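You operate a simulated robot arm through the tools that you are given. There is no shell and no other tool. Be economical: measure what you need, move in short steps, check, and stop when the job is done.

The job below is to be done with a simulated robot arm. You get a single attempt, and the scene is never put back.

TASK
Put the lint wad on the upper end shelf away on the top of the packing stand. Take the teal lid and put it on the upper end shelf. Turn the knob of disc two to 1. Put the grey cloth on the second rear shelf from the left. Take the lime bin from the middle shelf of the tall rack and leave it on the bottom shelf of the tall rack. Fetch the weight from the middle shelf of the tall rack and set it on the upper end shelf. Press the up button of winder b three times. Open the washer drawer, put the green eye on the top of the packing stand away in the inside of the washer drawer, then shut the drawer. The order is free.

Only the result counts: the job must be done as asked and must still hold three seconds after the hand-in. Knocking over, shifting, dropping, spilling or breaking anything else fails it. A push-on lid holds only when it is set on centred and level and pressed home; a screw cap is set on level and turned clockwise until tight. Flat cloth is picked up by pressing the open fingertips on it (5 to 10 N) and closing them slowly along it; thin cloth reads only 2 to 8 mm in the jaws.

THE ROBOT
A 6-joint arm with a fingered hand on a trunk, on a base that drives. Base frame: it is fixed to the floor where the robot stands at the start and does not move with it; the origin is under the middle of the robot, x ahead of it, y to its left, z up. Readings come in m, degrees, newtons and seconds.
With the tool pointing down near the work surface it reaches from about 0.16 to 0.7 m from the robot's upright axis, wherever it stands. Its first joint turns from -166.0 to 166.0 degrees. Places, roughly: bottom shelf of the tall rack [-1, -0.7, 0.4]; green eye (3x3x2 cm) [3.3, 2, 0.6]; grey cloth (10x7x3 cm) [-0.2, -9.3, 0.8]; inside of the washer drawer [5.5, 3.5, 0.7]; knob of disc two [1.2, -0.4, 0.8]; lime bin (10x10x5 cm) [-0.9, -0.8, 1]; lint wad (7x5x2 cm) [0.5, 0.2, 0.8]; second rear shelf (26x38 cm) [0.34, -5.5, 0.66]; teal lid (8x8x5 cm) [0.7, 0.1, 0.4]; top of the packing stand [3.4, 2.1, 0.6]; up button of winder b [2.9, -1.4, 0.6]; upper end shelf [0.7, 0.1, 0.8]; washer drawer [5.5, 3.5, 0.7]; weight [-1, -0.5, 1]. Payload 4 kg.
Tool frame: the origin (TCP) lies between the finger pads and is the grasp point; the fingertips stand 0.026 m ahead of it; z points along the fingers, y is the line along which they close. Largest opening 0.148 m; the body of the gripper starts 0.073 m behind the TCP. The gripper is a hand of 3 fingers: y runs from the thumb to the fingers, the wrist lies at [0, 0, -0.239] in the tool frame, and closing takes about 1.5 s.
Orientation is that of the tool frame in the base frame, as a unit quaternion [w, x, y, z]. With the fingers straight down and closing along the base's y, the tool's x points along the base's -x, its y along +y and its z along -z.

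THE INTERFACE
- The arm moves only by the tool send_rows. Its argument "commands" is a list of rows, each a list of 6 numbers: the shift along the tool's x, y, z in m, then the turn, a rotation vector about the tool's x, y, z in degrees. In form: [[dx, dy, dz, rx, ry, rz], ...]. A call has 1 to 10 rows; each row is the pose to reach, as a shift and turn from the pose commanded when the call began, along the tool's axes at that moment. "hand" is the opening, from 0 (shut) to 1 (fully open), set as the call begins (left out, the last holds). Each row takes 0.2 s and may step no farther than 0.05 m and 8.6 degrees from the row before; otherwise, or with a gripper value out of range, the whole call is refused. Where a pose cannot be reached the arm comes as near as it can. A force on the tool above 40 N (or 10 N above the force at the start of the call, whichever is more), or a blocked arm, ends the call early, and 0.2 s more pass. The fingers move at their own pace (about 0.153 m/s each) and stop on an object; they squeeze with about 22 N. The grip force told is the motor's: it shows also when the fingers shut on nothing. Time passes only in rows, and 0.2 s behind the last, so rows that repeat a pose let the fingers close. It gives the time, the measured TCP pose, the force on the tool (base axes), the opening and the grip force at its end, in the units of the frame above (readings bear some noise), with the torque about the TCP (base axes, N m) and any sound that the robot's microphone picked up.
- Cameras (640 x 400 px; columns grow to the right, rows downward): "scene" is now at [-0.0345, 0.0786, 1.4531]; the picture's right is [-0.95, -0.30, 0.00], its down [-0.19, 0.59, -0.79] and it looks along [0.24, -0.75, -0.61] (base axes); focal length 214 px, centre (320, 200). "wrist" rides on the gripper at [0.068, -0.039, -0.09] in the tool frame; the picture's right is [0.50, 0.87, 0.00], its down [-0.66, 0.38, -0.65] and it looks along [-0.57, 0.33, 0.76] (tool axes); focal length 222 px, centre (320, 200). There is no depth. A picture from a camera that has moved, and an enlarged one, comes with that camera's place and axes in the base frame and with its lens.
- capture(camera): a new picture of that camera. It takes no simulated time.
- slide_trunk(by): slides the trunk up (or, below 0, down) by that many m; the arm and the scene camera ride with it, the base frame stays. It gives what a move gives, with no picture.
- base_move(legs): drives the robot by 1 to 6 legs, each [ahead, left, turn to the left] in m, m and degrees, along the robot's own axes; the way and the turn of a leg run together, so that a leg with both is an arc; at most 1.5 m and 180 degrees a leg. The arm and the cameras ride along, it lands a little off, and it stops where it bumps. It gives what a move gives.
- preshape(shape): the hand has 3 fingers and takes this shape, open, in about a second: jaw (thumb against the fingers, like two jaws); tri (thumb and two fingers); tip (a fingertip pinch); poke (one finger out to press); point (the index stretched); flat (the hand flat); cup (the hand cupped); fist (a fist). The gripper value then closes the fingers along that shape, each until it touches; the sizes above hold for jaw. It gives what a move gives, with no picture.
- pan_tilt(pan, tilt): turns the head with the scene camera to pan (to the left, within 155 degrees either way) and tilt (down, from -29 to 69), counted from straight ahead of the robot. It gives what a move gives.
- enlarge(camera, box): a new picture of the part [left, top, right, bottom] of that camera's present view, enlarged. It takes no simulated time.
- hand_in(): hands the job in; it is judged then, once.

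Work in short steps. Places have to be worked out from the pictures, the camera data and where the tool is seen: move nearer, look again, correct. Check each grasp and each placing, and mend what went wrong. You have 483 turns and 228 pictures in all, those below and enlarged ones among them. Open the gripper and draw the arm clear of the work before you hand the job in, unless the task says otherwise.

The tools are called after "Call:" as name(argument=value, ...) on one line, values as JSON. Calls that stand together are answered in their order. send_rows: Moves the arm, as the interface text tells. Its arguments: {"type":"object","properties":{"commands":{"type":"array"},"hand":{"type":"number"}},"required":["commands"]} The other tools are called the same way: slide_trunk (by) slides the trunk up or down; preshape (shape) gives the hand a shape; base_move (legs) drives the base; pan_tilt (pan, tilt) turns the head that bears the scene camera; capture (camera) takes a picture; enlarge (camera, box) takes an enlarged picture of a part of a camera's view; hand_in () hands the job in.

At the start:

```text
time: 0.0
tcp_pos: [0.1517, -0.4676, 1.2358]
orientation: [0.001, 0.0, 1.0, -0.001]
wrist_force: [1.1, 1.0, -0.2]
ft_torque: [-0.01, 0.01, -0.01]
width: 0.1479
grip_force: 0.0
shape: jaw
trunk travel left (down, up): [-0.4, 0.19]
robot x, y, heading: [0.0006, 0.0033, -0.0]
head pan, tilt: [-72.4, 37.9]
```

scene: 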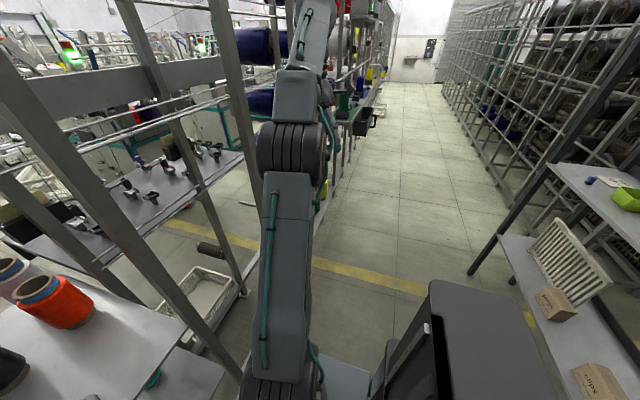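
wrist: 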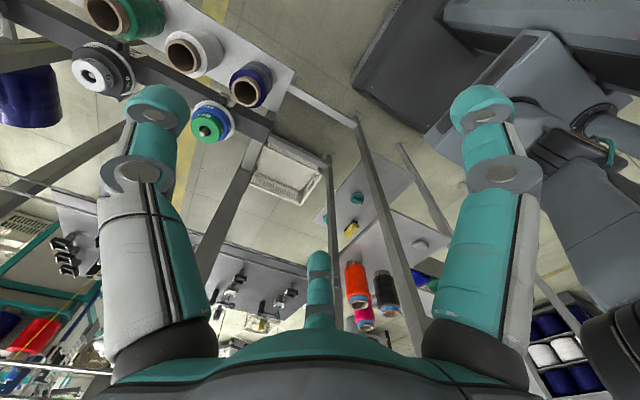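

I'll begin by looking around with the head, first ahead at the end shelf.

Call:
pan_tilt(pan=10, tilt=45)

Call:
capture(camera="scene")

Call:
pan_tilt(pan=-140, tilt=35)

Call:
capture(camera="scene")

Call:
pan_tilt(pan=30, tilt=15)

Call:
capture(camera="scene")

Call:
pan_tilt(pan=-30, tilt=25)

Call:
capture(camera="scene")

```text
time: 1.6
tcp_pos: [0.1515, -0.4674, 1.2352]
orientation: [0.001, -0.001, 1.0, 0.0]
wrist_force: [-0.1, 0.2, -0.7]
ft_torque: [-0.04, -0.01, -0.01]
width: 0.1479
grip_force: 0.0
shape: jaw
trunk travel left (down, up): [-0.4, 0.19]
robot x, y, heading: [-0.0014, 0.0003, -0.0]
head pan, tilt: [10.0, 45.0]
```

```text
225 pictures are left
camera scene: at [0.0195, 0.175, 1.4427], right [0.17, -0.98, 0.0], down [-0.7, -0.12, -0.71], along [0.7, 0.12, -0.71], focal length 214 px, centre (320, 200)
```

scene: 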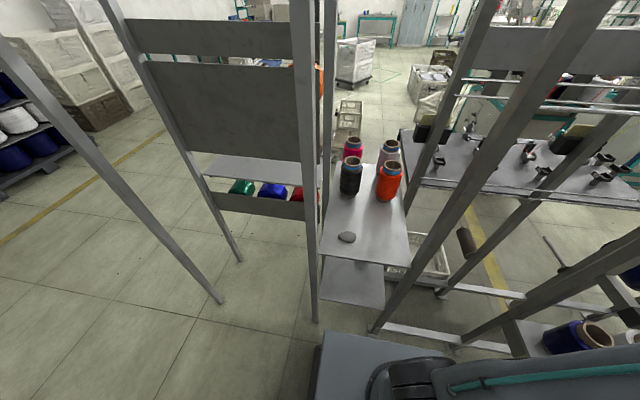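

```text
time: 3.9
tcp_pos: [0.1522, -0.4675, 1.2351]
orientation: [0.0, -0.001, 1.0, 0.0]
wrist_force: [0.3, -0.1, 0.4]
ft_torque: [-0.02, 0.03, 0.0]
width: 0.1479
grip_force: 0.0
shape: jaw
trunk travel left (down, up): [-0.4, 0.19]
robot x, y, heading: [-0.0007, -0.0034, -0.1]
head pan, tilt: [-140.0, 35.0]
```

```text
224 pictures are left
camera scene: at [-0.1281, 0.1043, 1.4575], right [-0.64, 0.77, 0.0], down [0.44, 0.37, -0.82], along [-0.63, -0.53, -0.57], focal length 214 px, centre (320, 200)
```

scene: 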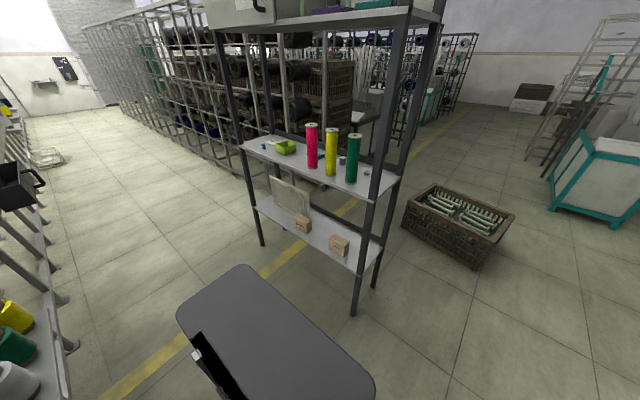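

```text
time: 6.5
tcp_pos: [0.1523, -0.466, 1.2357]
orientation: [0.001, 0.0, 1.0, -0.001]
wrist_force: [0.3, -0.1, 0.6]
ft_torque: [0.0, -0.02, -0.01]
width: 0.1478
grip_force: 0.0
shape: jaw
trunk travel left (down, up): [-0.4, 0.19]
robot x, y, heading: [0.0012, 0.0004, 0.2]
head pan, tilt: [30.0, 15.0]
```

```text
223 pictures are left
camera scene: at [0.0203, 0.2076, 1.4895], right [0.5, -0.87, 0.0], down [-0.22, -0.13, -0.97], along [0.84, 0.48, -0.26], focal length 214 px, centre (320, 200)
```

scene: 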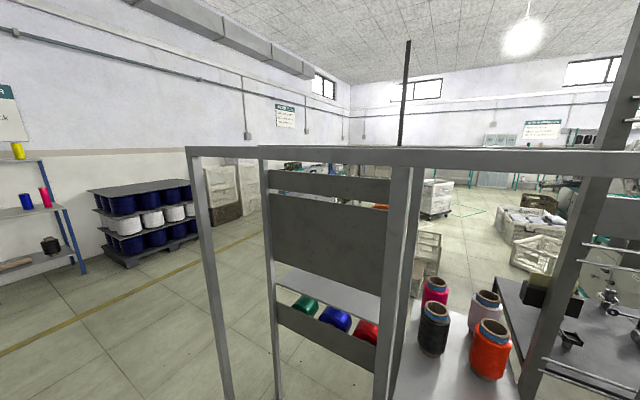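

```text
time: 7.8
tcp_pos: [0.1527, -0.4675, 1.236]
orientation: [0.001, 0.0, 1.0, -0.001]
wrist_force: [-0.2, -1.1, 0.6]
ft_torque: [-0.02, 0.03, -0.03]
width: 0.148
grip_force: 0.1
shape: jaw
trunk travel left (down, up): [-0.4, 0.19]
robot x, y, heading: [0.0017, -0.0036, 0.0]
head pan, tilt: [-30.0, 25.0]
```

```text
222 pictures are left
camera scene: at [0.0192, 0.115, 1.4733], right [-0.5, -0.87, 0.0], down [-0.37, 0.21, -0.91], along [0.79, -0.45, -0.42], focal length 214 px, centre (320, 200)
```

scene: 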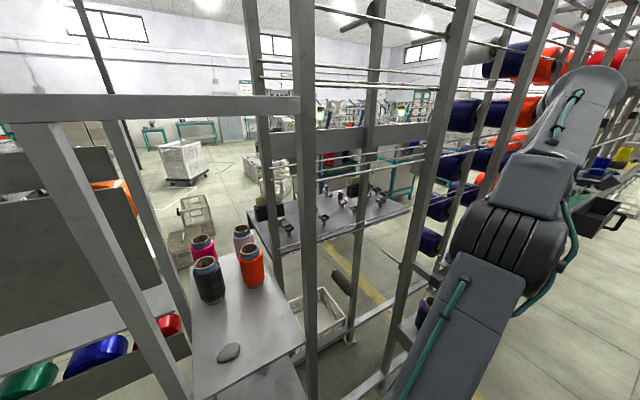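

The end shelf holding the lint wad sits ahead, inside a frame. I'll enlarge the views toward the discs, the shelf and the aisle.

Call:
enlarge(camera="scene", box=[160, 120, 440, 400])

Call:
pan_tilt(pan=-60, tilt=35)

Call:
capture(camera="scene")

Call:
pan_tilt(pan=-95, tilt=15)

Call:
capture(camera="scene")

Call:
pan_tilt(pan=110, tilt=30)

Call:
capture(camera="scene")

```text
1.43 times, centred on (300, 260) of scene
camera zoom: at [0.0192, 0.115, 1.4733], right [-0.5, -0.87, 0.0], down [-0.37, 0.21, -0.91], along [0.79, -0.45, -0.42], focal length 306 px, centre (349, 114)
```

zoom: 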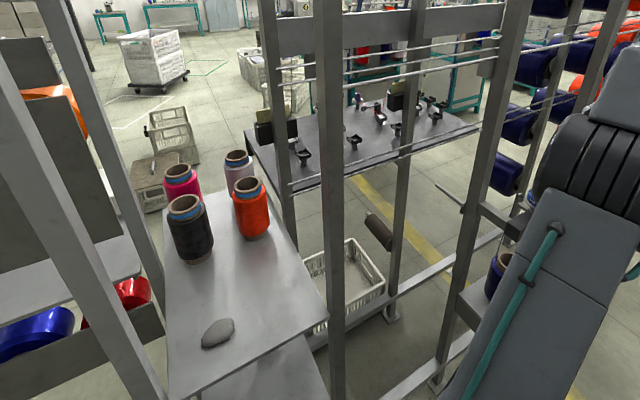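

```text
time: 8.7
tcp_pos: [0.1524, -0.4666, 1.2363]
orientation: [0.001, 0.0, 1.0, -0.002]
wrist_force: [-0.7, -0.7, -0.1]
ft_torque: [-0.01, -0.01, 0.02]
width: 0.1481
grip_force: 0.0
shape: jaw
trunk travel left (down, up): [-0.4, 0.19]
robot x, y, heading: [0.0028, 0.0006, -0.0]
head pan, tilt: [-60.0, 35.0]
```

```text
220 pictures are left
camera scene: at [-0.0165, 0.0847, 1.4575], right [-0.87, -0.5, 0.0], down [-0.29, 0.5, -0.82], along [0.41, -0.71, -0.57], focal length 214 px, centre (320, 200)
```

scene: 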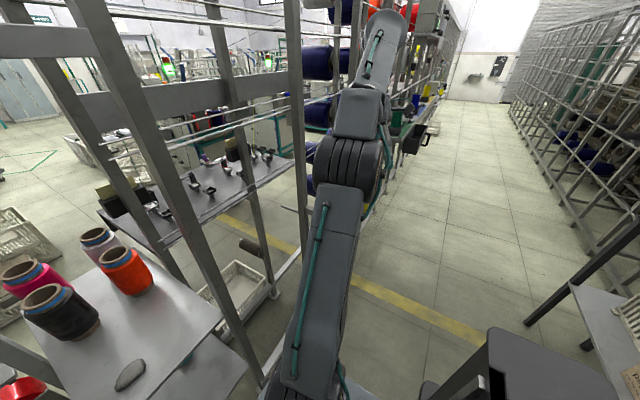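

```text
time: 9.8
tcp_pos: [0.1524, -0.4655, 1.2354]
orientation: [0.0, 0.001, 1.0, -0.001]
wrist_force: [0.0, -0.3, 0.4]
ft_torque: [0.02, 0.0, 0.01]
width: 0.1478
grip_force: 0.0
shape: jaw
trunk travel left (down, up): [-0.4, 0.19]
robot x, y, heading: [0.0007, -0.006, -0.1]
head pan, tilt: [-95.0, 15.0]
```

```text
219 pictures are left
camera scene: at [-0.0687, 0.0679, 1.4894], right [-1.0, 0.09, 0.0], down [0.02, 0.26, -0.97], along [-0.08, -0.96, -0.26], focal length 214 px, centre (320, 200)
```

scene: 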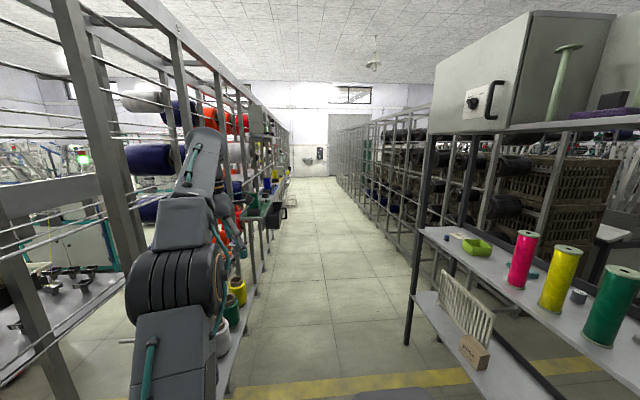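

```text
time: 12.7
tcp_pos: [0.1518, -0.4662, 1.2364]
orientation: [0.001, 0.0, 1.0, -0.001]
wrist_force: [-0.1, -0.5, -0.4]
ft_torque: [0.0, -0.02, -0.01]
width: 0.148
grip_force: 0.0
shape: jaw
trunk travel left (down, up): [-0.4, 0.19]
robot x, y, heading: [0.0009, 0.0022, 0.1]
head pan, tilt: [110.0, 30.0]
```

```text
218 pictures are left
camera scene: at [-0.0915, 0.246, 1.4653], right [0.94, 0.34, 0.0], down [0.17, -0.47, -0.87], along [-0.3, 0.81, -0.5], focal length 214 px, centre (320, 200)
```

scene: 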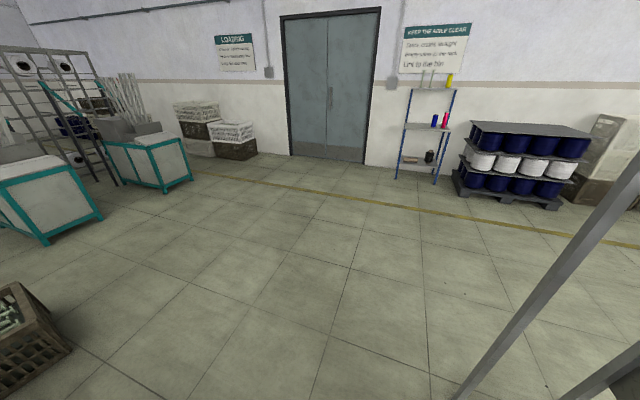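

The layout is clear: rack at x≈-0.86 spanning y -1.2 to -0.2, creel posts at x≈0.4. I'll look down to judge the base footprint, and enlarge the rack.

Call:
pan_tilt(pan=0, tilt=69)

Call:
capture(camera="scene")

Call:
pan_tilt(pan=-125, tilt=69)

Call:
capture(camera="scene")

Call:
pan_tilt(pan=-125, tilt=25)

Call:
enlarge(camera="scene", box=[200, 80, 480, 290])

```text
time: 14.6
tcp_pos: [0.1512, -0.4674, 1.2353]
orientation: [0.001, 0.0, 1.0, -0.001]
wrist_force: [-0.2, -0.2, -0.1]
ft_torque: [-0.01, 0.0, -0.02]
width: 0.1481
grip_force: 0.1
shape: jaw
trunk travel left (down, up): [-0.4, 0.19]
robot x, y, heading: [-0.0003, 0.0002, 0.3]
head pan, tilt: [0.0, 68.8]
```

```text
217 pictures are left
camera scene: at [-0.0047, 0.161, 1.4138], right [0.0, -1.0, 0.0], down [-0.93, 0.0, -0.36], along [0.36, 0.0, -0.93], focal length 214 px, centre (320, 200)
```

scene: 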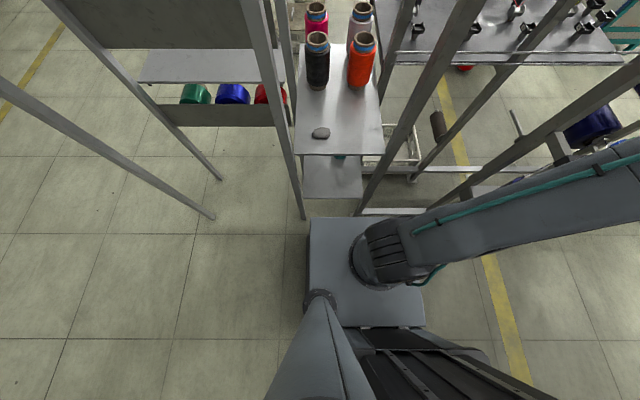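

```text
time: 16.7
tcp_pos: [0.1533, -0.4671, 1.2361]
orientation: [0.002, 0.0, 1.0, -0.001]
wrist_force: [-0.6, -0.1, -0.7]
ft_torque: [0.0, 0.02, 0.0]
width: 0.1476
grip_force: 0.0
shape: jaw
trunk travel left (down, up): [-0.4, 0.19]
robot x, y, heading: [0.0021, -0.0011, 0.0]
head pan, tilt: [-125.0, 68.8]
```

```text
216 pictures are left
camera scene: at [-0.0927, 0.1152, 1.4138], right [-0.82, 0.57, 0.0], down [0.53, 0.76, -0.36], along [-0.21, -0.3, -0.93], focal length 214 px, centre (320, 200)
```

scene: 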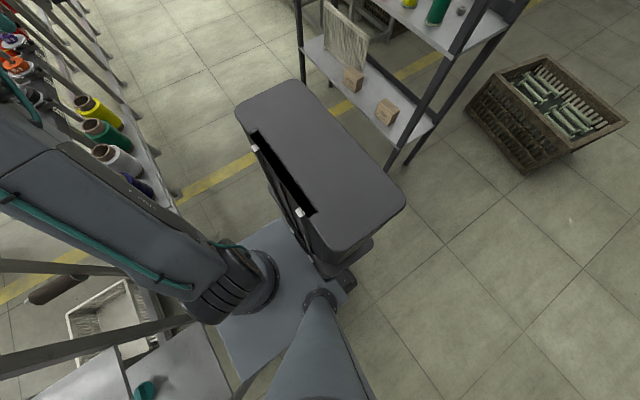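

```text
time: 17.8
tcp_pos: [0.1525, -0.4662, 1.2348]
orientation: [0.001, 0.0, 1.0, 0.0]
wrist_force: [-0.1, -0.7, -0.5]
ft_torque: [0.03, -0.01, 0.0]
width: 0.1483
grip_force: 0.1
shape: jaw
trunk travel left (down, up): [-0.4, 0.19]
robot x, y, heading: [0.0021, 0.0013, 0.3]
head pan, tilt: [-125.0, 25.0]
```

```text
1.90 times, centred on (340, 185) of scene
camera zoom: at [-0.1135, 0.0855, 1.4732], right [-0.82, 0.57, 0.0], down [0.24, 0.35, -0.91], along [-0.52, -0.74, -0.42], focal length 408 px, centre (282, 229)
```

zoom: 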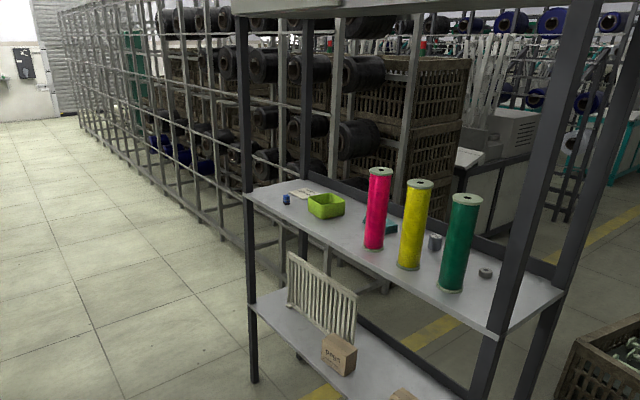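

Weight is the small grey cylinder at about (-1.03,-0.48), behind the yellow spool; best approached from the rack's right end. I'll turn to face -y and drive to the end of the rack.

Call:
base_move(legs=[[0, 0, -90], [-0.45, 0, 0], [0, -1.0, 0]])

Call:
pan_tilt(pan=-10, tilt=35)

Call:
capture(camera="scene")

Call:
capture(camera="wrist")

```text
time: 29.3
tcp_pos: [-1.4891, 0.3404, 1.2339]
orientation: [0.0, 0.718, 0.696, -0.001]
wrist_force: [-0.1, -0.1, -0.7]
ft_torque: [0.02, -0.01, 0.03]
width: 0.1479
grip_force: 0.0
shape: jaw
trunk travel left (down, up): [-0.4, 0.19]
robot x, y, heading: [-1.0164, 0.4797, -91.8]
head pan, tilt: [-125.0, 25.0]
```

```text
time: 31.3
tcp_pos: [-1.4887, 0.3402, 1.2352]
orientation: [0.0, 0.718, 0.696, -0.001]
wrist_force: [-0.5, 0.3, 0.0]
ft_torque: [0.0, -0.02, 0.0]
width: 0.148
grip_force: 0.0
shape: jaw
trunk travel left (down, up): [-0.4, 0.19]
robot x, y, heading: [-1.018, 0.4825, -91.8]
head pan, tilt: [-10.0, 35.0]
```

```text
214 pictures are left
camera scene: at [-0.8738, 0.4469, 1.4575], right [-0.98, 0.2, 0.0], down [0.12, 0.56, -0.82], along [-0.17, -0.8, -0.57], focal length 214 px, centre (320, 200)
```

scene: 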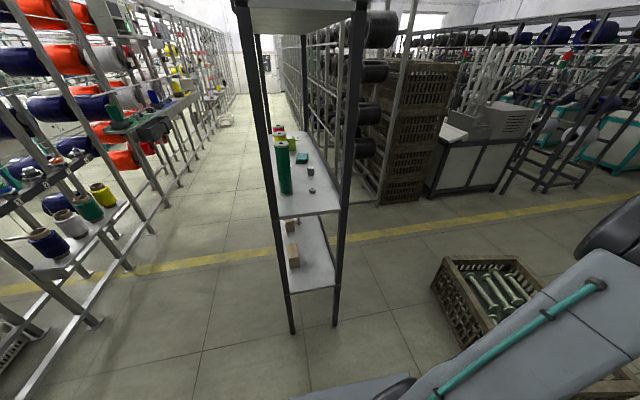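

```text
213 pictures are left
camera wrist: at [-1.5257, 0.4096, 1.3258], right [0.88, 0.47, 0.0], down [0.36, -0.67, 0.65], along [0.31, -0.58, -0.76], focal length 222 px, centre (320, 200)
```

wrist: 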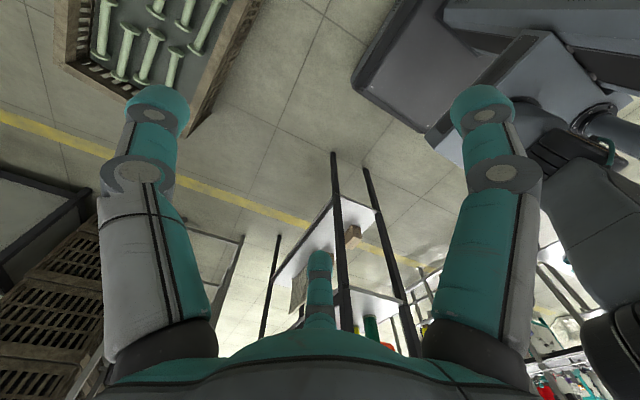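

The end of the rack is open. I'll enlarge it to locate the weight.

Call:
enlarge(camera="scene", box=[230, 80, 370, 300])

```text
1.82 times, centred on (300, 190) of scene
camera zoom: at [-0.8738, 0.4469, 1.4575], right [-0.98, 0.2, 0.0], down [0.12, 0.56, -0.82], along [-0.17, -0.8, -0.57], focal length 390 px, centre (356, 218)
```

zoom: 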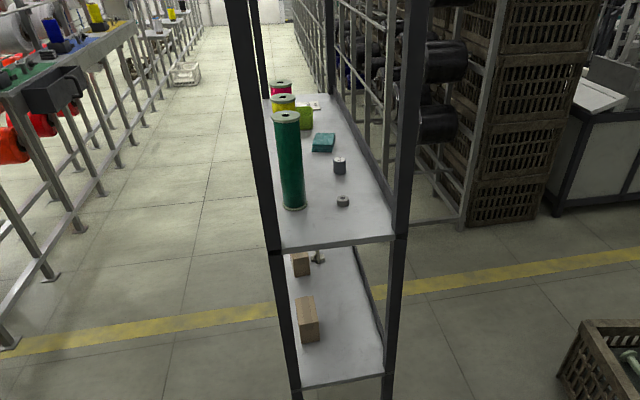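

Weight at about (-1.03,-0.50,0.97). I'll swing the arm to the front and start pitching it forward while staying clear of the rack.

Call:
send_rows(commands=[[-0.03, 0.038, 0, 0, -4.5, 0], [-0.06, 0.076, 0, 0, -9, 0], [-0.09, 0.114, 0, 0, -13.5, 0], [-0.12, 0.152, 0, 0, -18, 0], [-0.15, 0.19, 0, 0, -22.5, 0], [-0.18, 0.228, 0, 0, -27, 0], [-0.21, 0.266, 0, 0, -31.5, 0], [-0.24, 0.304, 0, 0, -36, 0], [-0.27, 0.342, 0, 0, -40.5, 0], [-0.3, 0.38, 0, 0, -45, 0]], hand=0.65)

Call:
capture(camera="scene")

```text
time: 33.5
tcp_pos: [-1.2168, 0.1517, 1.1839]
orientation: [0.271, 0.656, 0.65, -0.272]
wrist_force: [-0.7, -0.4, -1.0]
ft_torque: [-0.02, 0.01, -0.02]
width: 0.0964
grip_force: 0.1
shape: jaw
out of reach, approached as far as the arm can: row 5, 6, 7, 8, 9, 10
trunk travel left (down, up): [-0.4, 0.19]
robot x, y, heading: [-1.0191, 0.4783, -91.7]
head pan, tilt: [-10.0, 35.0]
```

```text
211 pictures are left
camera scene: at [-0.8741, 0.4467, 1.4576], right [-0.98, 0.2, 0.0], down [0.12, 0.56, -0.82], along [-0.17, -0.8, -0.57], focal length 214 px, centre (320, 200)
```

scene: 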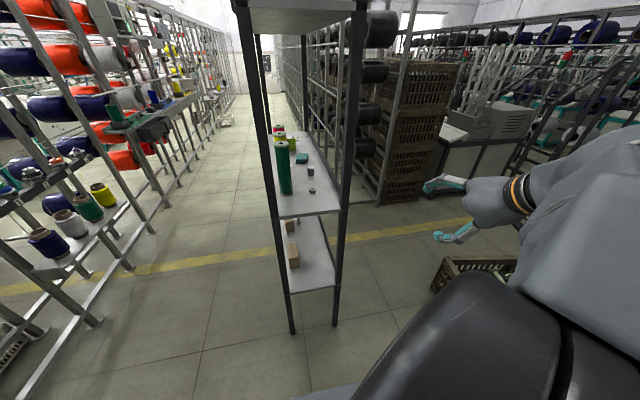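

The arm was folded too close in (near limit), not too far; I'll move outward/forward to x≈-1.03.

Call:
send_rows(commands=[[-0.025, 0.026, 0.025, 0, 0, 0], [-0.05, 0.052, 0.05, 0, 0, 0], [-0.075, 0.08, 0.075, 0, 0, 0], [-0.1, 0.107, 0.1, 0, 0, 0], [-0.125, 0.134, 0.125, 0, 0, 0], [-0.15, 0.16, 0.15, 0, 0, 0], [-0.177, 0.187, 0.177, 0, 0, 0]])

```text
time: 35.1
tcp_pos: [-1.0431, -0.0609, 1.0291]
orientation: [0.287, 0.653, 0.632, -0.302]
wrist_force: [0.1, -0.3, 0.8]
ft_torque: [-0.04, -0.01, -0.01]
width: 0.0963
grip_force: 0.1
shape: jaw
out of reach, approached as far as the arm can: row 1, 2, 3, 4, 5, 6, 7
trunk travel left (down, up): [-0.4, 0.19]
robot x, y, heading: [-1.0211, 0.4789, -91.7]
head pan, tilt: [-10.0, 35.0]
```

I'll look at the arm's configuration to understand the limit.

Call:
pan_tilt(pan=-30, tilt=45)

Call:
capture(camera="scene")

Call:
send_rows(commands=[[0, 0, 0, 0, 0, 0]])

```text
time: 35.9
tcp_pos: [-1.044, -0.0604, 1.0307]
orientation: [0.289, 0.653, 0.632, -0.303]
wrist_force: [-0.1, 0.5, -0.9]
ft_torque: [-0.02, -0.01, 0.0]
width: 0.0964
grip_force: 0.1
shape: jaw
trunk travel left (down, up): [-0.4, 0.19]
robot x, y, heading: [-1.0205, 0.4766, -91.6]
head pan, tilt: [-30.0, 45.0]
```

```text
210 pictures are left
camera scene: at [-0.8984, 0.4639, 1.4427], right [-0.85, 0.53, 0.0], down [0.37, 0.6, -0.71], along [-0.37, -0.6, -0.71], focal length 214 px, centre (320, 200)
```

scene: 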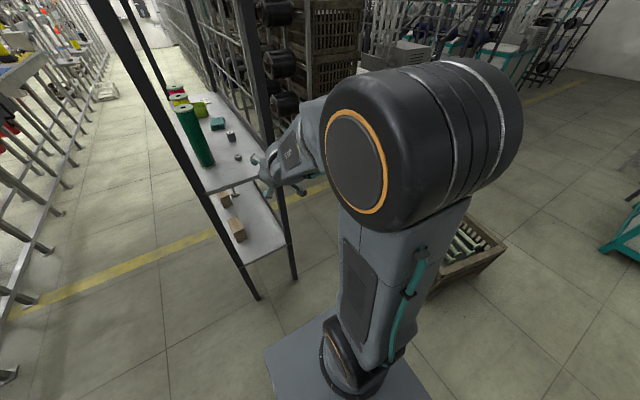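

```text
time: 36.3
tcp_pos: [-1.0436, -0.0607, 1.0311]
orientation: [0.289, 0.653, 0.632, -0.303]
wrist_force: [0.4, 0.8, -0.8]
ft_torque: [-0.05, -0.01, 0.02]
width: 0.0963
grip_force: 0.0
shape: jaw
trunk travel left (down, up): [-0.4, 0.19]
robot x, y, heading: [-1.0167, 0.4793, -91.7]
head pan, tilt: [-30.0, 45.0]
```

The commanded pose now equals the measured one. I'll extend forward a bit to unfold, keeping height, and see if the limit releases.

Call:
send_rows(commands=[[-0.033, 0.005, 0.035, 0, 0, 0], [-0.066, 0.01, 0.075, 0, 0, 0]])

```text
refused: row 2 steps farther than a row can; nothing moved
```

Call:
send_rows(commands=[[-0.025, 0.005, 0.03, 0, 0, 0], [-0.05, 0.01, 0.06, 0, 0, 0], [-0.066, 0.01, 0.075, 0, 0, 0]])

```text
time: 37.1
tcp_pos: [-1.0398, -0.1673, 1.0312]
orientation: [0.286, 0.653, 0.631, -0.306]
wrist_force: [-0.2, 1.9, -0.9]
ft_torque: [0.06, -0.05, -0.13]
width: 0.0961
grip_force: 0.0
shape: jaw
out of reach, approached as far as the arm can: row 1
trunk travel left (down, up): [-0.4, 0.19]
robot x, y, heading: [-1.0156, 0.4797, -91.8]
head pan, tilt: [-30.0, 45.0]
```

That reached. A slight side load suggests I may be near the rear post; I check.

Call:
enlarge(camera="scene", box=[140, 60, 340, 260])

Call:
capture(camera="wrist")

```text
2.00 times, centred on (240, 160) of scene
camera zoom: at [-0.8984, 0.4646, 1.4427], right [-0.85, 0.53, 0.0], down [0.37, 0.6, -0.71], along [-0.37, -0.6, -0.71], focal length 429 px, centre (480, 280)
```

zoom: 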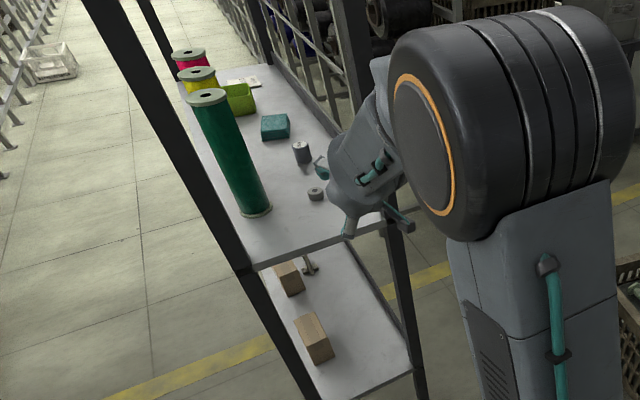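

```text
208 pictures are left
camera wrist: at [-1.0725, -0.0534, 1.0388], right [0.87, 0.29, -0.39], down [0.39, 0.06, 0.92], along [0.29, -0.96, -0.06], focal length 222 px, centre (320, 200)
```

wrist: 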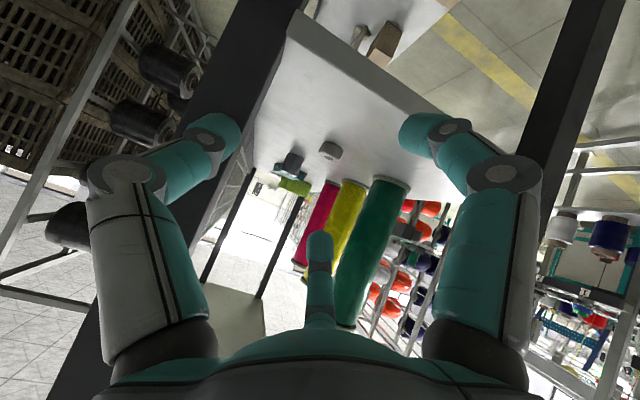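

The thumb touches the rear post. I'll back off slightly, shift +x, then drive forward 0.15 and extend inward with the arm.

Call:
send_rows(commands=[[0.02, 0.01, -0.022, 0, 0, 0], [0.039, 0.035, -0.045, 0, 0, 0]])

Call:
base_move(legs=[[0.13, 0, 1.7]])

Call:
capture(camera="wrist")

```text
time: 37.7
tcp_pos: [-1.0013, -0.1131, 1.0302]
orientation: [0.287, 0.653, 0.632, -0.302]
wrist_force: [-1.2, 0.4, -0.1]
ft_torque: [0.01, 0.0, -0.01]
width: 0.0963
grip_force: 0.1
shape: jaw
trunk travel left (down, up): [-0.4, 0.19]
robot x, y, heading: [-1.0174, 0.4783, -91.9]
head pan, tilt: [-30.0, 45.0]
```

```text
time: 39.0
tcp_pos: [-0.9894, -0.2383, 1.0297]
orientation: [0.292, 0.645, 0.64, -0.299]
wrist_force: [0.8, 0.0, 1.0]
ft_torque: [0.0, 0.01, 0.02]
width: 0.0966
grip_force: 0.1
shape: jaw
trunk travel left (down, up): [-0.4, 0.19]
robot x, y, heading: [-1.0172, 0.3536, -90.3]
head pan, tilt: [-30.0, 45.0]
```

```text
207 pictures are left
camera wrist: at [-1.0261, -0.1257, 1.0385], right [0.87, 0.32, -0.39], down [0.39, 0.07, 0.92], along [0.32, -0.95, -0.07], focal length 222 px, centre (320, 200)
```

wrist: 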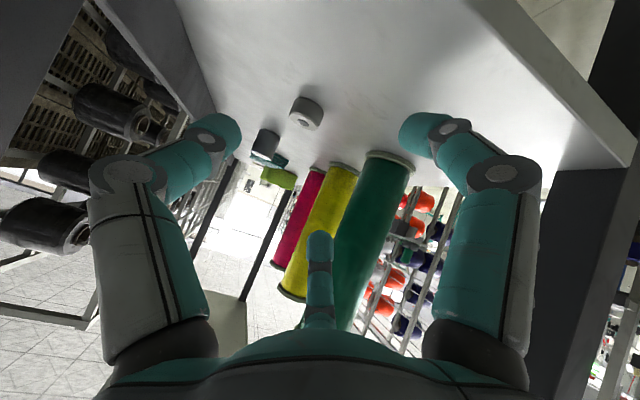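

Clear of posts. The two fingers sit far apart in jaw shape, so I'll see the "tip" pinch shape for this small object.

Call:
preshape(shape="tip")

Call:
capture(camera="wrist")

```text
time: 39.9
tcp_pos: [-0.9882, -0.2389, 1.0299]
orientation: [0.292, 0.645, 0.64, -0.299]
wrist_force: [-1.0, -0.1, -0.3]
ft_torque: [0.02, 0.01, 0.03]
width: 0.1478
grip_force: 0.0
shape: tip
trunk travel left (down, up): [-0.4, 0.19]
robot x, y, heading: [-1.0211, 0.3519, -90.4]
head pan, tilt: [-30.0, 45.0]
```

```text
206 pictures are left
camera wrist: at [-1.0261, -0.1257, 1.0385], right [0.87, 0.32, -0.39], down [0.39, 0.07, 0.92], along [0.32, -0.95, -0.07], focal length 222 px, centre (320, 200)
```

wrist: 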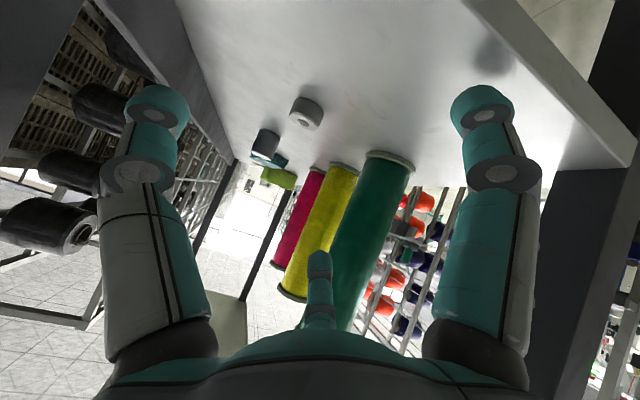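

Test partially closing in free space to see where the tips converge.

Call:
send_rows(commands=[[0, 0, 0, 0, 0, 0], [0, 0, 0, 0, 0, 0], [0, 0, 0, 0, 0, 0]], hand=0.25)

Call:
capture(camera="wrist")

```text
time: 40.6
tcp_pos: [-0.9888, -0.2389, 1.0305]
orientation: [0.291, 0.645, 0.641, -0.298]
wrist_force: [0.1, 0.3, 0.2]
ft_torque: [0.03, 0.02, -0.02]
width: 0.0372
grip_force: 0.1
shape: tip
trunk travel left (down, up): [-0.4, 0.19]
robot x, y, heading: [-1.0185, 0.352, -90.2]
head pan, tilt: [-30.0, 45.0]
```

```text
205 pictures are left
camera wrist: at [-1.0261, -0.1257, 1.0385], right [0.87, 0.32, -0.39], down [0.39, 0.07, 0.92], along [0.32, -0.95, -0.07], focal length 222 px, centre (320, 200)
```

wrist: 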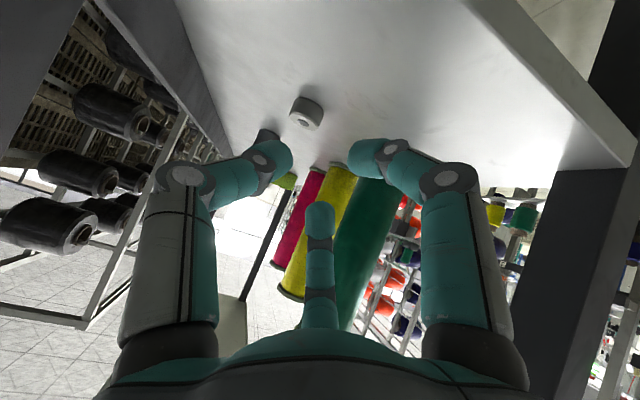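

Shape converges well at the TCP. I'll steepen the pitch to about 60° and move in above the weight.

Call:
send_rows(commands=[[-0.033, -0.002, 0.03, 0, 5, 0], [-0.066, -0.004, 0.061, 0, 10, 0], [-0.1, -0.006, 0.092, 0, 15, 0], [-0.133, -0.009, 0.124, 0, 20, 0]], hand=0.6)

Call:
capture(camera="wrist")

Call:
enlarge(camera="scene", box=[140, 60, 340, 200])

```text
time: 41.8
tcp_pos: [-0.9618, -0.3539, 0.9827]
orientation: [0.186, 0.682, 0.66, -0.253]
wrist_force: [0.5, 2.0, 24.9]
ft_torque: [0.42, -0.49, 0.06]
width: 0.0807
grip_force: 0.0
shape: tip
out of reach, approached as far as the arm can: row 2, 3, 4
trunk travel left (down, up): [-0.4, 0.19]
robot x, y, heading: [-1.0246, 0.3504, -90.4]
head pan, tilt: [-30.0, 45.0]
stopped in row 4: the force on the tool passed its limit at 46 N (the readings are from after the stop); the commanded pose is now the measured one
```

```text
204 pictures are left
camera wrist: at [-0.9914, -0.2435, 1.0183], right [0.86, 0.35, -0.36], down [0.44, -0.17, 0.88], along [0.25, -0.92, -0.3], focal length 222 px, centre (320, 200)
```

wrist: 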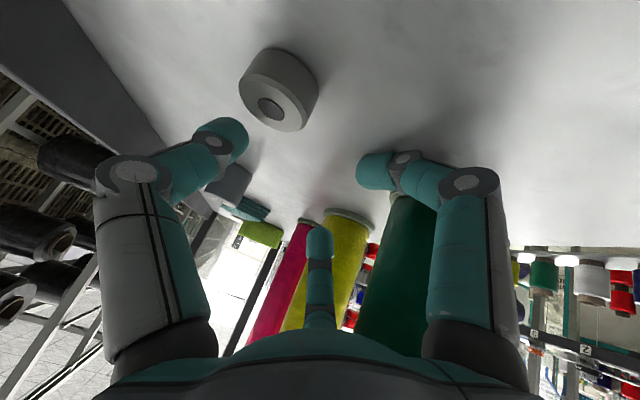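

```text
2.86 times, centred on (240, 130) of scene
camera zoom: at [-0.9005, 0.3441, 1.4429], right [-0.86, 0.5, 0.0], down [0.36, 0.61, -0.71], along [-0.36, -0.61, -0.71], focal length 613 px, centre (549, 400)
```

zoom: 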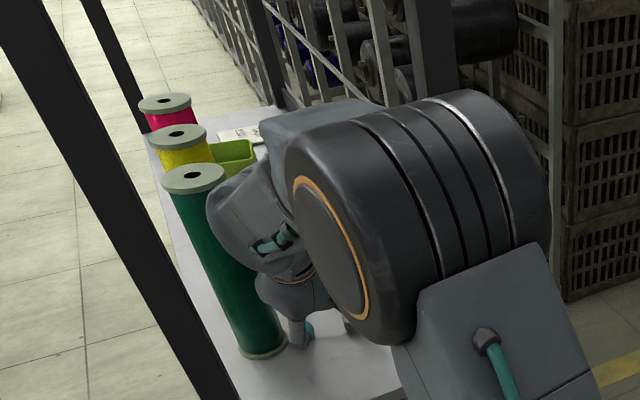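

The reach limit pushed the hand down onto the shelf. I'll lift up and forward gently, then shift back to x≈-1.0.

Call:
send_rows(commands=[[-0.02, -0.001, -0.025, 0, 0, 0], [-0.054, -0.002, -0.022, 0, 0, 0], [-0.06, -0.02, -0.025, 0, 0, 0], [-0.06, -0.037, -0.025, 0, 0, 0]])

```text
time: 42.8
tcp_pos: [-0.9845, -0.3641, 1.006]
orientation: [0.182, 0.682, 0.654, -0.272]
wrist_force: [-0.2, -0.7, 0.1]
ft_torque: [0.03, 0.0, -0.02]
width: 0.0883
grip_force: 0.1
shape: tip
out of reach, approached as far as the arm can: row 1, 2, 3, 4
trunk travel left (down, up): [-0.4, 0.19]
robot x, y, heading: [-1.0209, 0.3526, -90.4]
head pan, tilt: [-30.0, 45.0]
```

I'll probe: extend forward and up with the pose held, to see whether reach frees up.

Call:
send_rows(commands=[[-0.03, 0, 0.005, 0, 0, 0], [-0.06, 0, 0.01, 0, 0, 0]])

```text
time: 43.4
tcp_pos: [-0.9725, -0.3924, 0.9991]
orientation: [0.183, 0.681, 0.653, -0.276]
wrist_force: [-0.6, 0.2, 2.5]
ft_torque: [-0.03, -0.02, 0.04]
width: 0.0852
grip_force: 0.0
shape: tip
out of reach, approached as far as the arm can: row 1, 2
trunk travel left (down, up): [-0.4, 0.19]
robot x, y, heading: [-1.0183, 0.3491, -90.3]
head pan, tilt: [-30.0, 45.0]
```

The arm consistently prefers lower z relative to the shoulder, so I'll raise the trunk (lifting the hand straight up) to gain that.

Call:
slide_trunk(by=0.15)

Call:
send_rows(commands=[[-0.02, -0.02, 0.01, 0, 0, 0]])

Call:
capture(camera="scene")

Call:
capture(camera="wrist")

```text
time: 45.1
tcp_pos: [-0.9706, -0.3906, 1.1481]
orientation: [0.182, 0.682, 0.652, -0.276]
wrist_force: [0.0, 0.0, -0.9]
ft_torque: [0.01, -0.02, -0.02]
width: 0.0883
grip_force: 0.0
shape: tip
trunk travel left (down, up): [-0.55, 0.04]
robot x, y, heading: [-1.0201, 0.3542, -90.4]
head pan, tilt: [-30.0, 45.0]
```

```text
time: 45.5
tcp_pos: [-0.9887, -0.4035, 1.1462]
orientation: [0.182, 0.681, 0.651, -0.283]
wrist_force: [-0.3, -0.1, -0.1]
ft_torque: [0.0, 0.01, 0.01]
width: 0.0884
grip_force: 0.1
shape: tip
out of reach, approached as far as the arm can: row 1
trunk travel left (down, up): [-0.55, 0.04]
robot x, y, heading: [-1.0193, 0.3522, -90.5]
head pan, tilt: [-30.0, 45.0]
```

```text
202 pictures are left
camera scene: at [-0.9003, 0.3414, 1.5926], right [-0.86, 0.5, 0.0], down [0.36, 0.61, -0.71], along [-0.36, -0.61, -0.71], focal length 214 px, centre (320, 200)
```

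scene: 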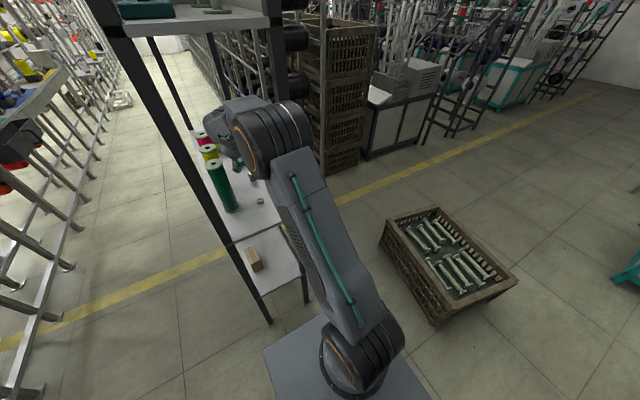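

```text
201 pictures are left
camera wrist: at [-1.0133, -0.2915, 1.1779], right [0.85, 0.32, -0.42], down [0.48, -0.14, 0.87], along [0.21, -0.94, -0.27], focal length 222 px, centre (320, 200)
```

wrist: 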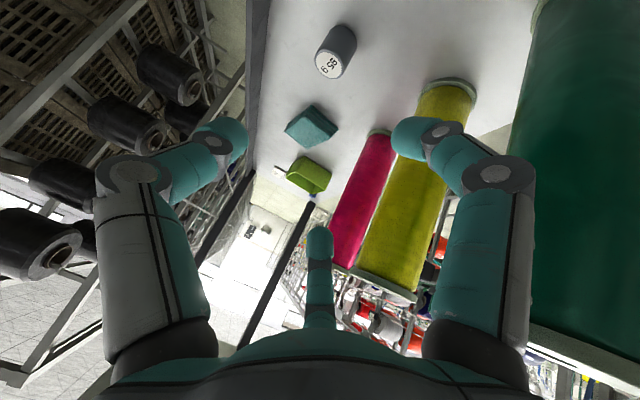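

The weight (labelled) is clearly at (-1.02,-0.49). I'll instead use a tool-down approach with the hand's long axis along y: back out first.

Call:
base_move(legs=[[-0.4, 0, 0]])

Call:
send_rows(commands=[[0, 0, 0, 0, 7, 0], [0, 0, 0, 0, 14, 0], [0, 0, 0, 0, 21, 0], [0, 0, 0, 0, 28, 0], [0, 0, 0, 0, 36, 0]])

```text
time: 48.0
tcp_pos: [-0.9871, -0.0, 1.1458]
orientation: [0.183, 0.681, 0.65, -0.283]
wrist_force: [-1.0, 0.5, -0.4]
ft_torque: [-0.02, 0.04, 0.01]
width: 0.0883
grip_force: 0.0
shape: tip
trunk travel left (down, up): [-0.55, 0.04]
robot x, y, heading: [-1.0214, 0.7533, -90.3]
head pan, tilt: [-30.0, 45.0]
```

```text
time: 49.2
tcp_pos: [-0.9782, 0.0227, 1.1189]
orientation: [0.143, 0.695, 0.655, -0.261]
wrist_force: [0.7, 0.0, 0.2]
ft_torque: [0.04, -0.01, 0.0]
width: 0.0888
grip_force: 0.1
shape: tip
out of reach, approached as far as the arm can: row 1, 2, 3, 4, 5
trunk travel left (down, up): [-0.55, 0.04]
robot x, y, heading: [-1.0171, 0.7569, -90.2]
head pan, tilt: [-30.0, 45.0]
```

Now pitch-back fails at R≈0.73, suggesting an outer-reach limit; I'll pull the hand inwards by 0.15 and test again.

Call:
send_rows(commands=[[0.03, 0, -0.02, 0, 4, 0], [0.06, 0, -0.04, 0, 8, 0], [0.09, 0, -0.06, 0, 12, 0], [0.12, 0, -0.08, 0, 16, 0]])

Call:
pan_tilt(pan=-45, tilt=50)

Call:
capture(camera="scene")

```text
time: 50.2
tcp_pos: [-0.9625, 0.1768, 1.0782]
orientation: [0.062, 0.72, 0.664, -0.192]
wrist_force: [0.4, -0.4, 0.7]
ft_torque: [0.02, 0.0, 0.02]
width: 0.0883
grip_force: 0.1
shape: tip
out of reach, approached as far as the arm can: row 1, 2, 3, 4
trunk travel left (down, up): [-0.55, 0.04]
robot x, y, heading: [-1.0206, 0.7569, -90.3]
head pan, tilt: [-30.0, 45.0]
```

```text
time: 51.0
tcp_pos: [-0.9633, 0.1756, 1.0795]
orientation: [0.062, 0.72, 0.664, -0.193]
wrist_force: [-0.3, -0.1, 0.6]
ft_torque: [0.04, 0.05, 0.01]
width: 0.0885
grip_force: 0.0
shape: tip
trunk travel left (down, up): [-0.55, 0.04]
robot x, y, heading: [-1.0172, 0.7561, -90.1]
head pan, tilt: [-45.0, 50.0]
```

```text
200 pictures are left
camera scene: at [-0.912, 0.7601, 1.5858], right [-0.7, 0.71, 0.0], down [0.54, 0.54, -0.64], along [-0.46, -0.45, -0.77], focal length 214 px, centre (320, 200)
```

scene: 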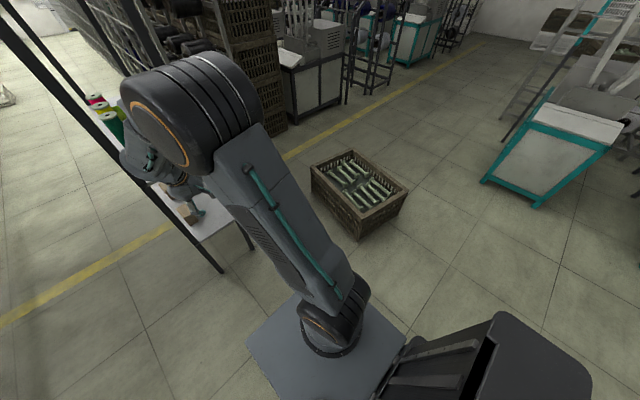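

The pose leans sideways, hinting at a joint limit near the straight-ahead direction. I'll test a front-right pose, tool vertical.

Call:
send_rows(commands=[[0.01, -0.045, -0.002, -1.2, 2.6, 0], [0.02, -0.09, -0.005, -2.4, 5.3, 0], [0.03, -0.136, -0.007, -3.7, 7.9, 0], [0.04, -0.182, -0.01, -4.9, 10.6, 0], [0.05, -0.228, -0.012, -6.1, 13.2, 0], [0.06, -0.273, -0.014, -7.3, 15.9, 0], [0.07, -0.318, -0.017, -8.6, 18.5, 0], [0.078, -0.364, -0.019, -9.8, 21.2, 0]])

```text
time: 52.8
tcp_pos: [-1.2637, 0.3557, 0.9678]
orientation: [-0.06, 0.731, 0.675, -0.08]
wrist_force: [-1.0, -0.3, 0.1]
ft_torque: [-0.02, -0.02, 0.02]
width: 0.0886
grip_force: 0.1
shape: tip
out of reach, approached as far as the arm can: row 1, 2, 3, 4, 5, 6, 7, 8
trunk travel left (down, up): [-0.55, 0.04]
robot x, y, heading: [-1.0192, 0.7562, -90.4]
head pan, tilt: [-45.0, 50.0]
```

I'll look at the whole arm's posture now.

Call:
pan_tilt(pan=-70, tilt=45)

Call:
capture(camera="scene")

Call:
capture(camera="wrist")

```text
time: 53.7
tcp_pos: [-1.2633, 0.3554, 0.9679]
orientation: [-0.06, 0.732, 0.674, -0.08]
wrist_force: [0.6, -0.8, -0.5]
ft_torque: [-0.01, 0.01, 0.02]
width: 0.0886
grip_force: 0.0
shape: tip
trunk travel left (down, up): [-0.55, 0.04]
robot x, y, heading: [-1.017, 0.7536, -90.1]
head pan, tilt: [-70.0, 45.0]
```

```text
199 pictures are left
camera scene: at [-0.9339, 0.7869, 1.5926], right [-0.34, 0.94, 0.0], down [0.67, 0.24, -0.71], along [-0.67, -0.24, -0.71], focal length 214 px, centre (320, 200)
```

scene: 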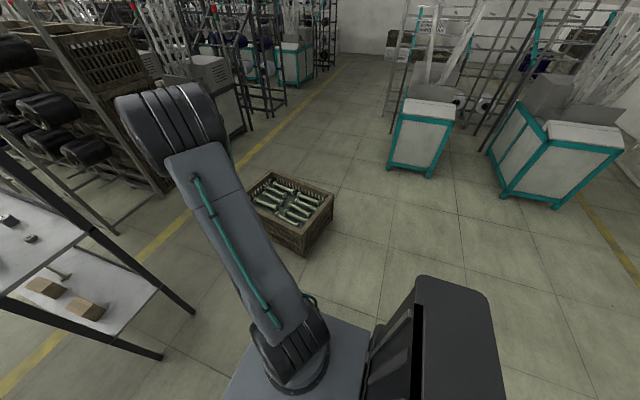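

```text
198 pictures are left
camera wrist: at [-1.2771, 0.4284, 1.0624], right [0.88, 0.43, -0.19], down [0.45, -0.67, 0.59], along [0.13, -0.61, -0.78], focal length 222 px, centre (320, 200)
```

wrist: 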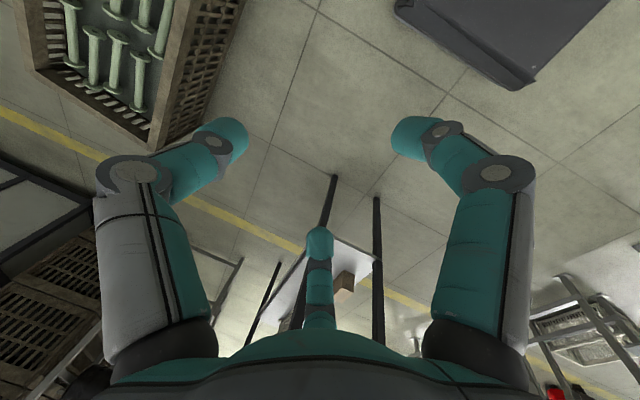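

Elbow seems folded hard with the forearm hanging. I'll move outward and up to unfold it.

Call:
send_rows(commands=[[-0.03, -0.018, -0.021, -3, 0, 0], [-0.056, -0.036, -0.042, -6, 0, 0], [-0.084, -0.054, -0.063, -9, 0, 0], [-0.111, -0.072, -0.084, -11, 0, 0]])

```text
time: 54.7
tcp_pos: [-1.2721, 0.322, 0.9457]
orientation: [-0.045, 0.732, 0.674, -0.09]
wrist_force: [-0.6, 0.4, -0.5]
ft_torque: [0.0, 0.02, -0.03]
width: 0.0885
grip_force: 0.0
shape: tip
out of reach, approached as far as the arm can: row 1, 2, 3, 4
trunk travel left (down, up): [-0.55, 0.04]
robot x, y, heading: [-1.0181, 0.7515, -90.3]
head pan, tilt: [-70.0, 45.0]
```

I'll make small single-axis probes: straight up only, then lean-correction only.

Call:
send_rows(commands=[[0, 0, -0.03, 0, 0, 0]])

Call:
send_rows(commands=[[0, 0, 0.03, 0, 0, 0]])

Call:
send_rows(commands=[[0, 0, 0, -6, 0, 0]])

Call:
send_rows(commands=[[0, 0, 0, 0, 0, 8]])

```text
time: 55.1
tcp_pos: [-1.2629, 0.329, 0.9651]
orientation: [-0.049, 0.731, 0.674, -0.096]
wrist_force: [-0.7, -0.7, -0.7]
ft_torque: [0.05, 0.03, -0.01]
width: 0.0887
grip_force: 0.0
shape: tip
out of reach, approached as far as the arm can: row 1
trunk travel left (down, up): [-0.55, 0.04]
robot x, y, heading: [-1.0171, 0.7542, -90.4]
head pan, tilt: [-70.0, 45.0]
```

```text
time: 55.5
tcp_pos: [-1.2673, 0.3278, 0.936]
orientation: [-0.046, 0.732, 0.674, -0.089]
wrist_force: [-0.1, 0.2, 0.2]
ft_torque: [0.03, 0.03, -0.04]
width: 0.0885
grip_force: 0.1
shape: tip
trunk travel left (down, up): [-0.55, 0.04]
robot x, y, heading: [-1.0171, 0.757, -90.3]
head pan, tilt: [-70.0, 45.0]
```

```text
time: 55.9
tcp_pos: [-1.263, 0.3356, 0.9246]
orientation: [-0.033, 0.732, 0.676, -0.079]
wrist_force: [1.7, -0.7, -0.4]
ft_torque: [-0.01, 0.0, -0.01]
width: 0.0887
grip_force: 0.0
shape: tip
out of reach, approached as far as the arm can: row 1
trunk travel left (down, up): [-0.55, 0.04]
robot x, y, heading: [-1.0197, 0.7525, -90.4]
head pan, tilt: [-70.0, 45.0]
```

```text
time: 56.3
tcp_pos: [-1.2614, 0.3358, 0.9253]
orientation: [-0.027, 0.777, 0.623, -0.083]
wrist_force: [-0.5, 0.5, 0.5]
ft_torque: [0.0, -0.05, 0.01]
width: 0.0886
grip_force: 0.0
shape: tip
trunk travel left (down, up): [-0.55, 0.04]
robot x, y, heading: [-1.0192, 0.7577, -90.3]
head pan, tilt: [-70.0, 45.0]
```

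Yaw and down work; lean correction doesn't: forearm and tool look aligned (wrist singular). I'll curl the tool inward toward the robot to move the wrist off that.

Call:
send_rows(commands=[[0, 0, 0, -2, 6, 0], [0, 0, 0, -4, 12, 0], [0, 0, 0, -6, 18, 0], [0, 0, 0, -8, 24, 0]])

```text
time: 57.3
tcp_pos: [-1.2532, 0.4224, 0.8486]
orientation: [-0.122, 0.775, 0.616, 0.072]
wrist_force: [0.0, 0.6, 0.0]
ft_torque: [0.0, -0.03, 0.0]
width: 0.0884
grip_force: 0.0
shape: tip
out of reach, approached as far as the arm can: row 1, 2, 3, 4
trunk travel left (down, up): [-0.55, 0.04]
robot x, y, heading: [-1.0196, 0.7542, -90.3]
head pan, tilt: [-70.0, 45.0]
```

I need to see the forearm and wrist; take another scene view.

Call:
pan_tilt(pan=-55, tilt=60)

Call:
capture(camera="scene")

```text
time: 58.1
tcp_pos: [-1.2555, 0.4217, 0.8479]
orientation: [-0.121, 0.776, 0.615, 0.071]
wrist_force: [-0.4, 0.2, 0.0]
ft_torque: [-0.03, 0.03, 0.02]
width: 0.0885
grip_force: 0.0
shape: tip
trunk travel left (down, up): [-0.55, 0.04]
robot x, y, heading: [-1.018, 0.7556, -90.3]
head pan, tilt: [-55.0, 60.0]
```

```text
197 pictures are left
camera scene: at [-0.9122, 0.7764, 1.5732], right [-0.57, 0.82, 0.0], down [0.71, 0.49, -0.5], along [-0.41, -0.28, -0.87], focal length 214 px, centre (320, 200)
```

scene: 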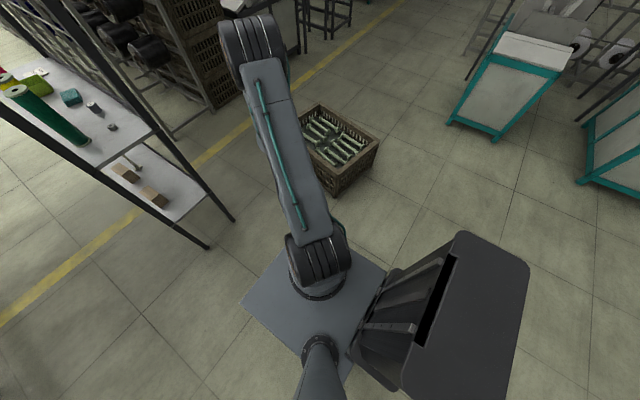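

Forearm hangs straight down under the elbow. I'll stretch outward at low height to r≈0.65 with the tool returning to vertical.

Call:
send_rows(commands=[[-0.03, -0.02, -0.005, 1, -3, 0], [-0.06, -0.04, -0.005, 2, -6, 0], [-0.09, -0.06, -0.005, 3, -9, 0], [-0.12, -0.08, 0, 4, -12, 0], [-0.15, -0.1, 0, 4, -15, 0], [-0.18, -0.12, 0, 4, -16, 0], [-0.21, -0.14, 0, 4, -16, 0]])

```text
time: 59.7
tcp_pos: [-1.4242, 0.2796, 0.7957]
orientation: [-0.073, 0.771, 0.628, -0.076]
wrist_force: [-0.6, 0.4, 0.2]
ft_torque: [-0.03, -0.01, -0.03]
width: 0.0883
grip_force: 0.0
shape: tip
out of reach, approached as far as the arm can: row 6, 7
trunk travel left (down, up): [-0.55, 0.04]
robot x, y, heading: [-1.0195, 0.7559, -90.0]
head pan, tilt: [-55.0, 60.0]
```

Most of that was reachable. Now correct the lateral lean while retracting a little and rising.

Call:
send_rows(commands=[[0.02, 0.01, -0.012, -3, 0.4, 0], [0.04, 0.02, -0.025, -6, 0.8, 0], [0.055, 0.03, -0.037, -9, 1.2, 0], [0.07, 0.038, -0.05, -12, 1.5, 0]])

```text
time: 60.7
tcp_pos: [-1.3551, 0.3505, 0.7967]
orientation: [-0.041, 0.775, 0.63, -0.036]
wrist_force: [-0.1, 0.3, 0.4]
ft_torque: [-0.01, 0.01, 0.0]
width: 0.0886
grip_force: 0.0
shape: tip
out of reach, approached as far as the arm can: row 1, 2, 3, 4
trunk travel left (down, up): [-0.55, 0.04]
robot x, y, heading: [-1.0202, 0.7569, -90.2]
head pan, tilt: [-55.0, 60.0]
```

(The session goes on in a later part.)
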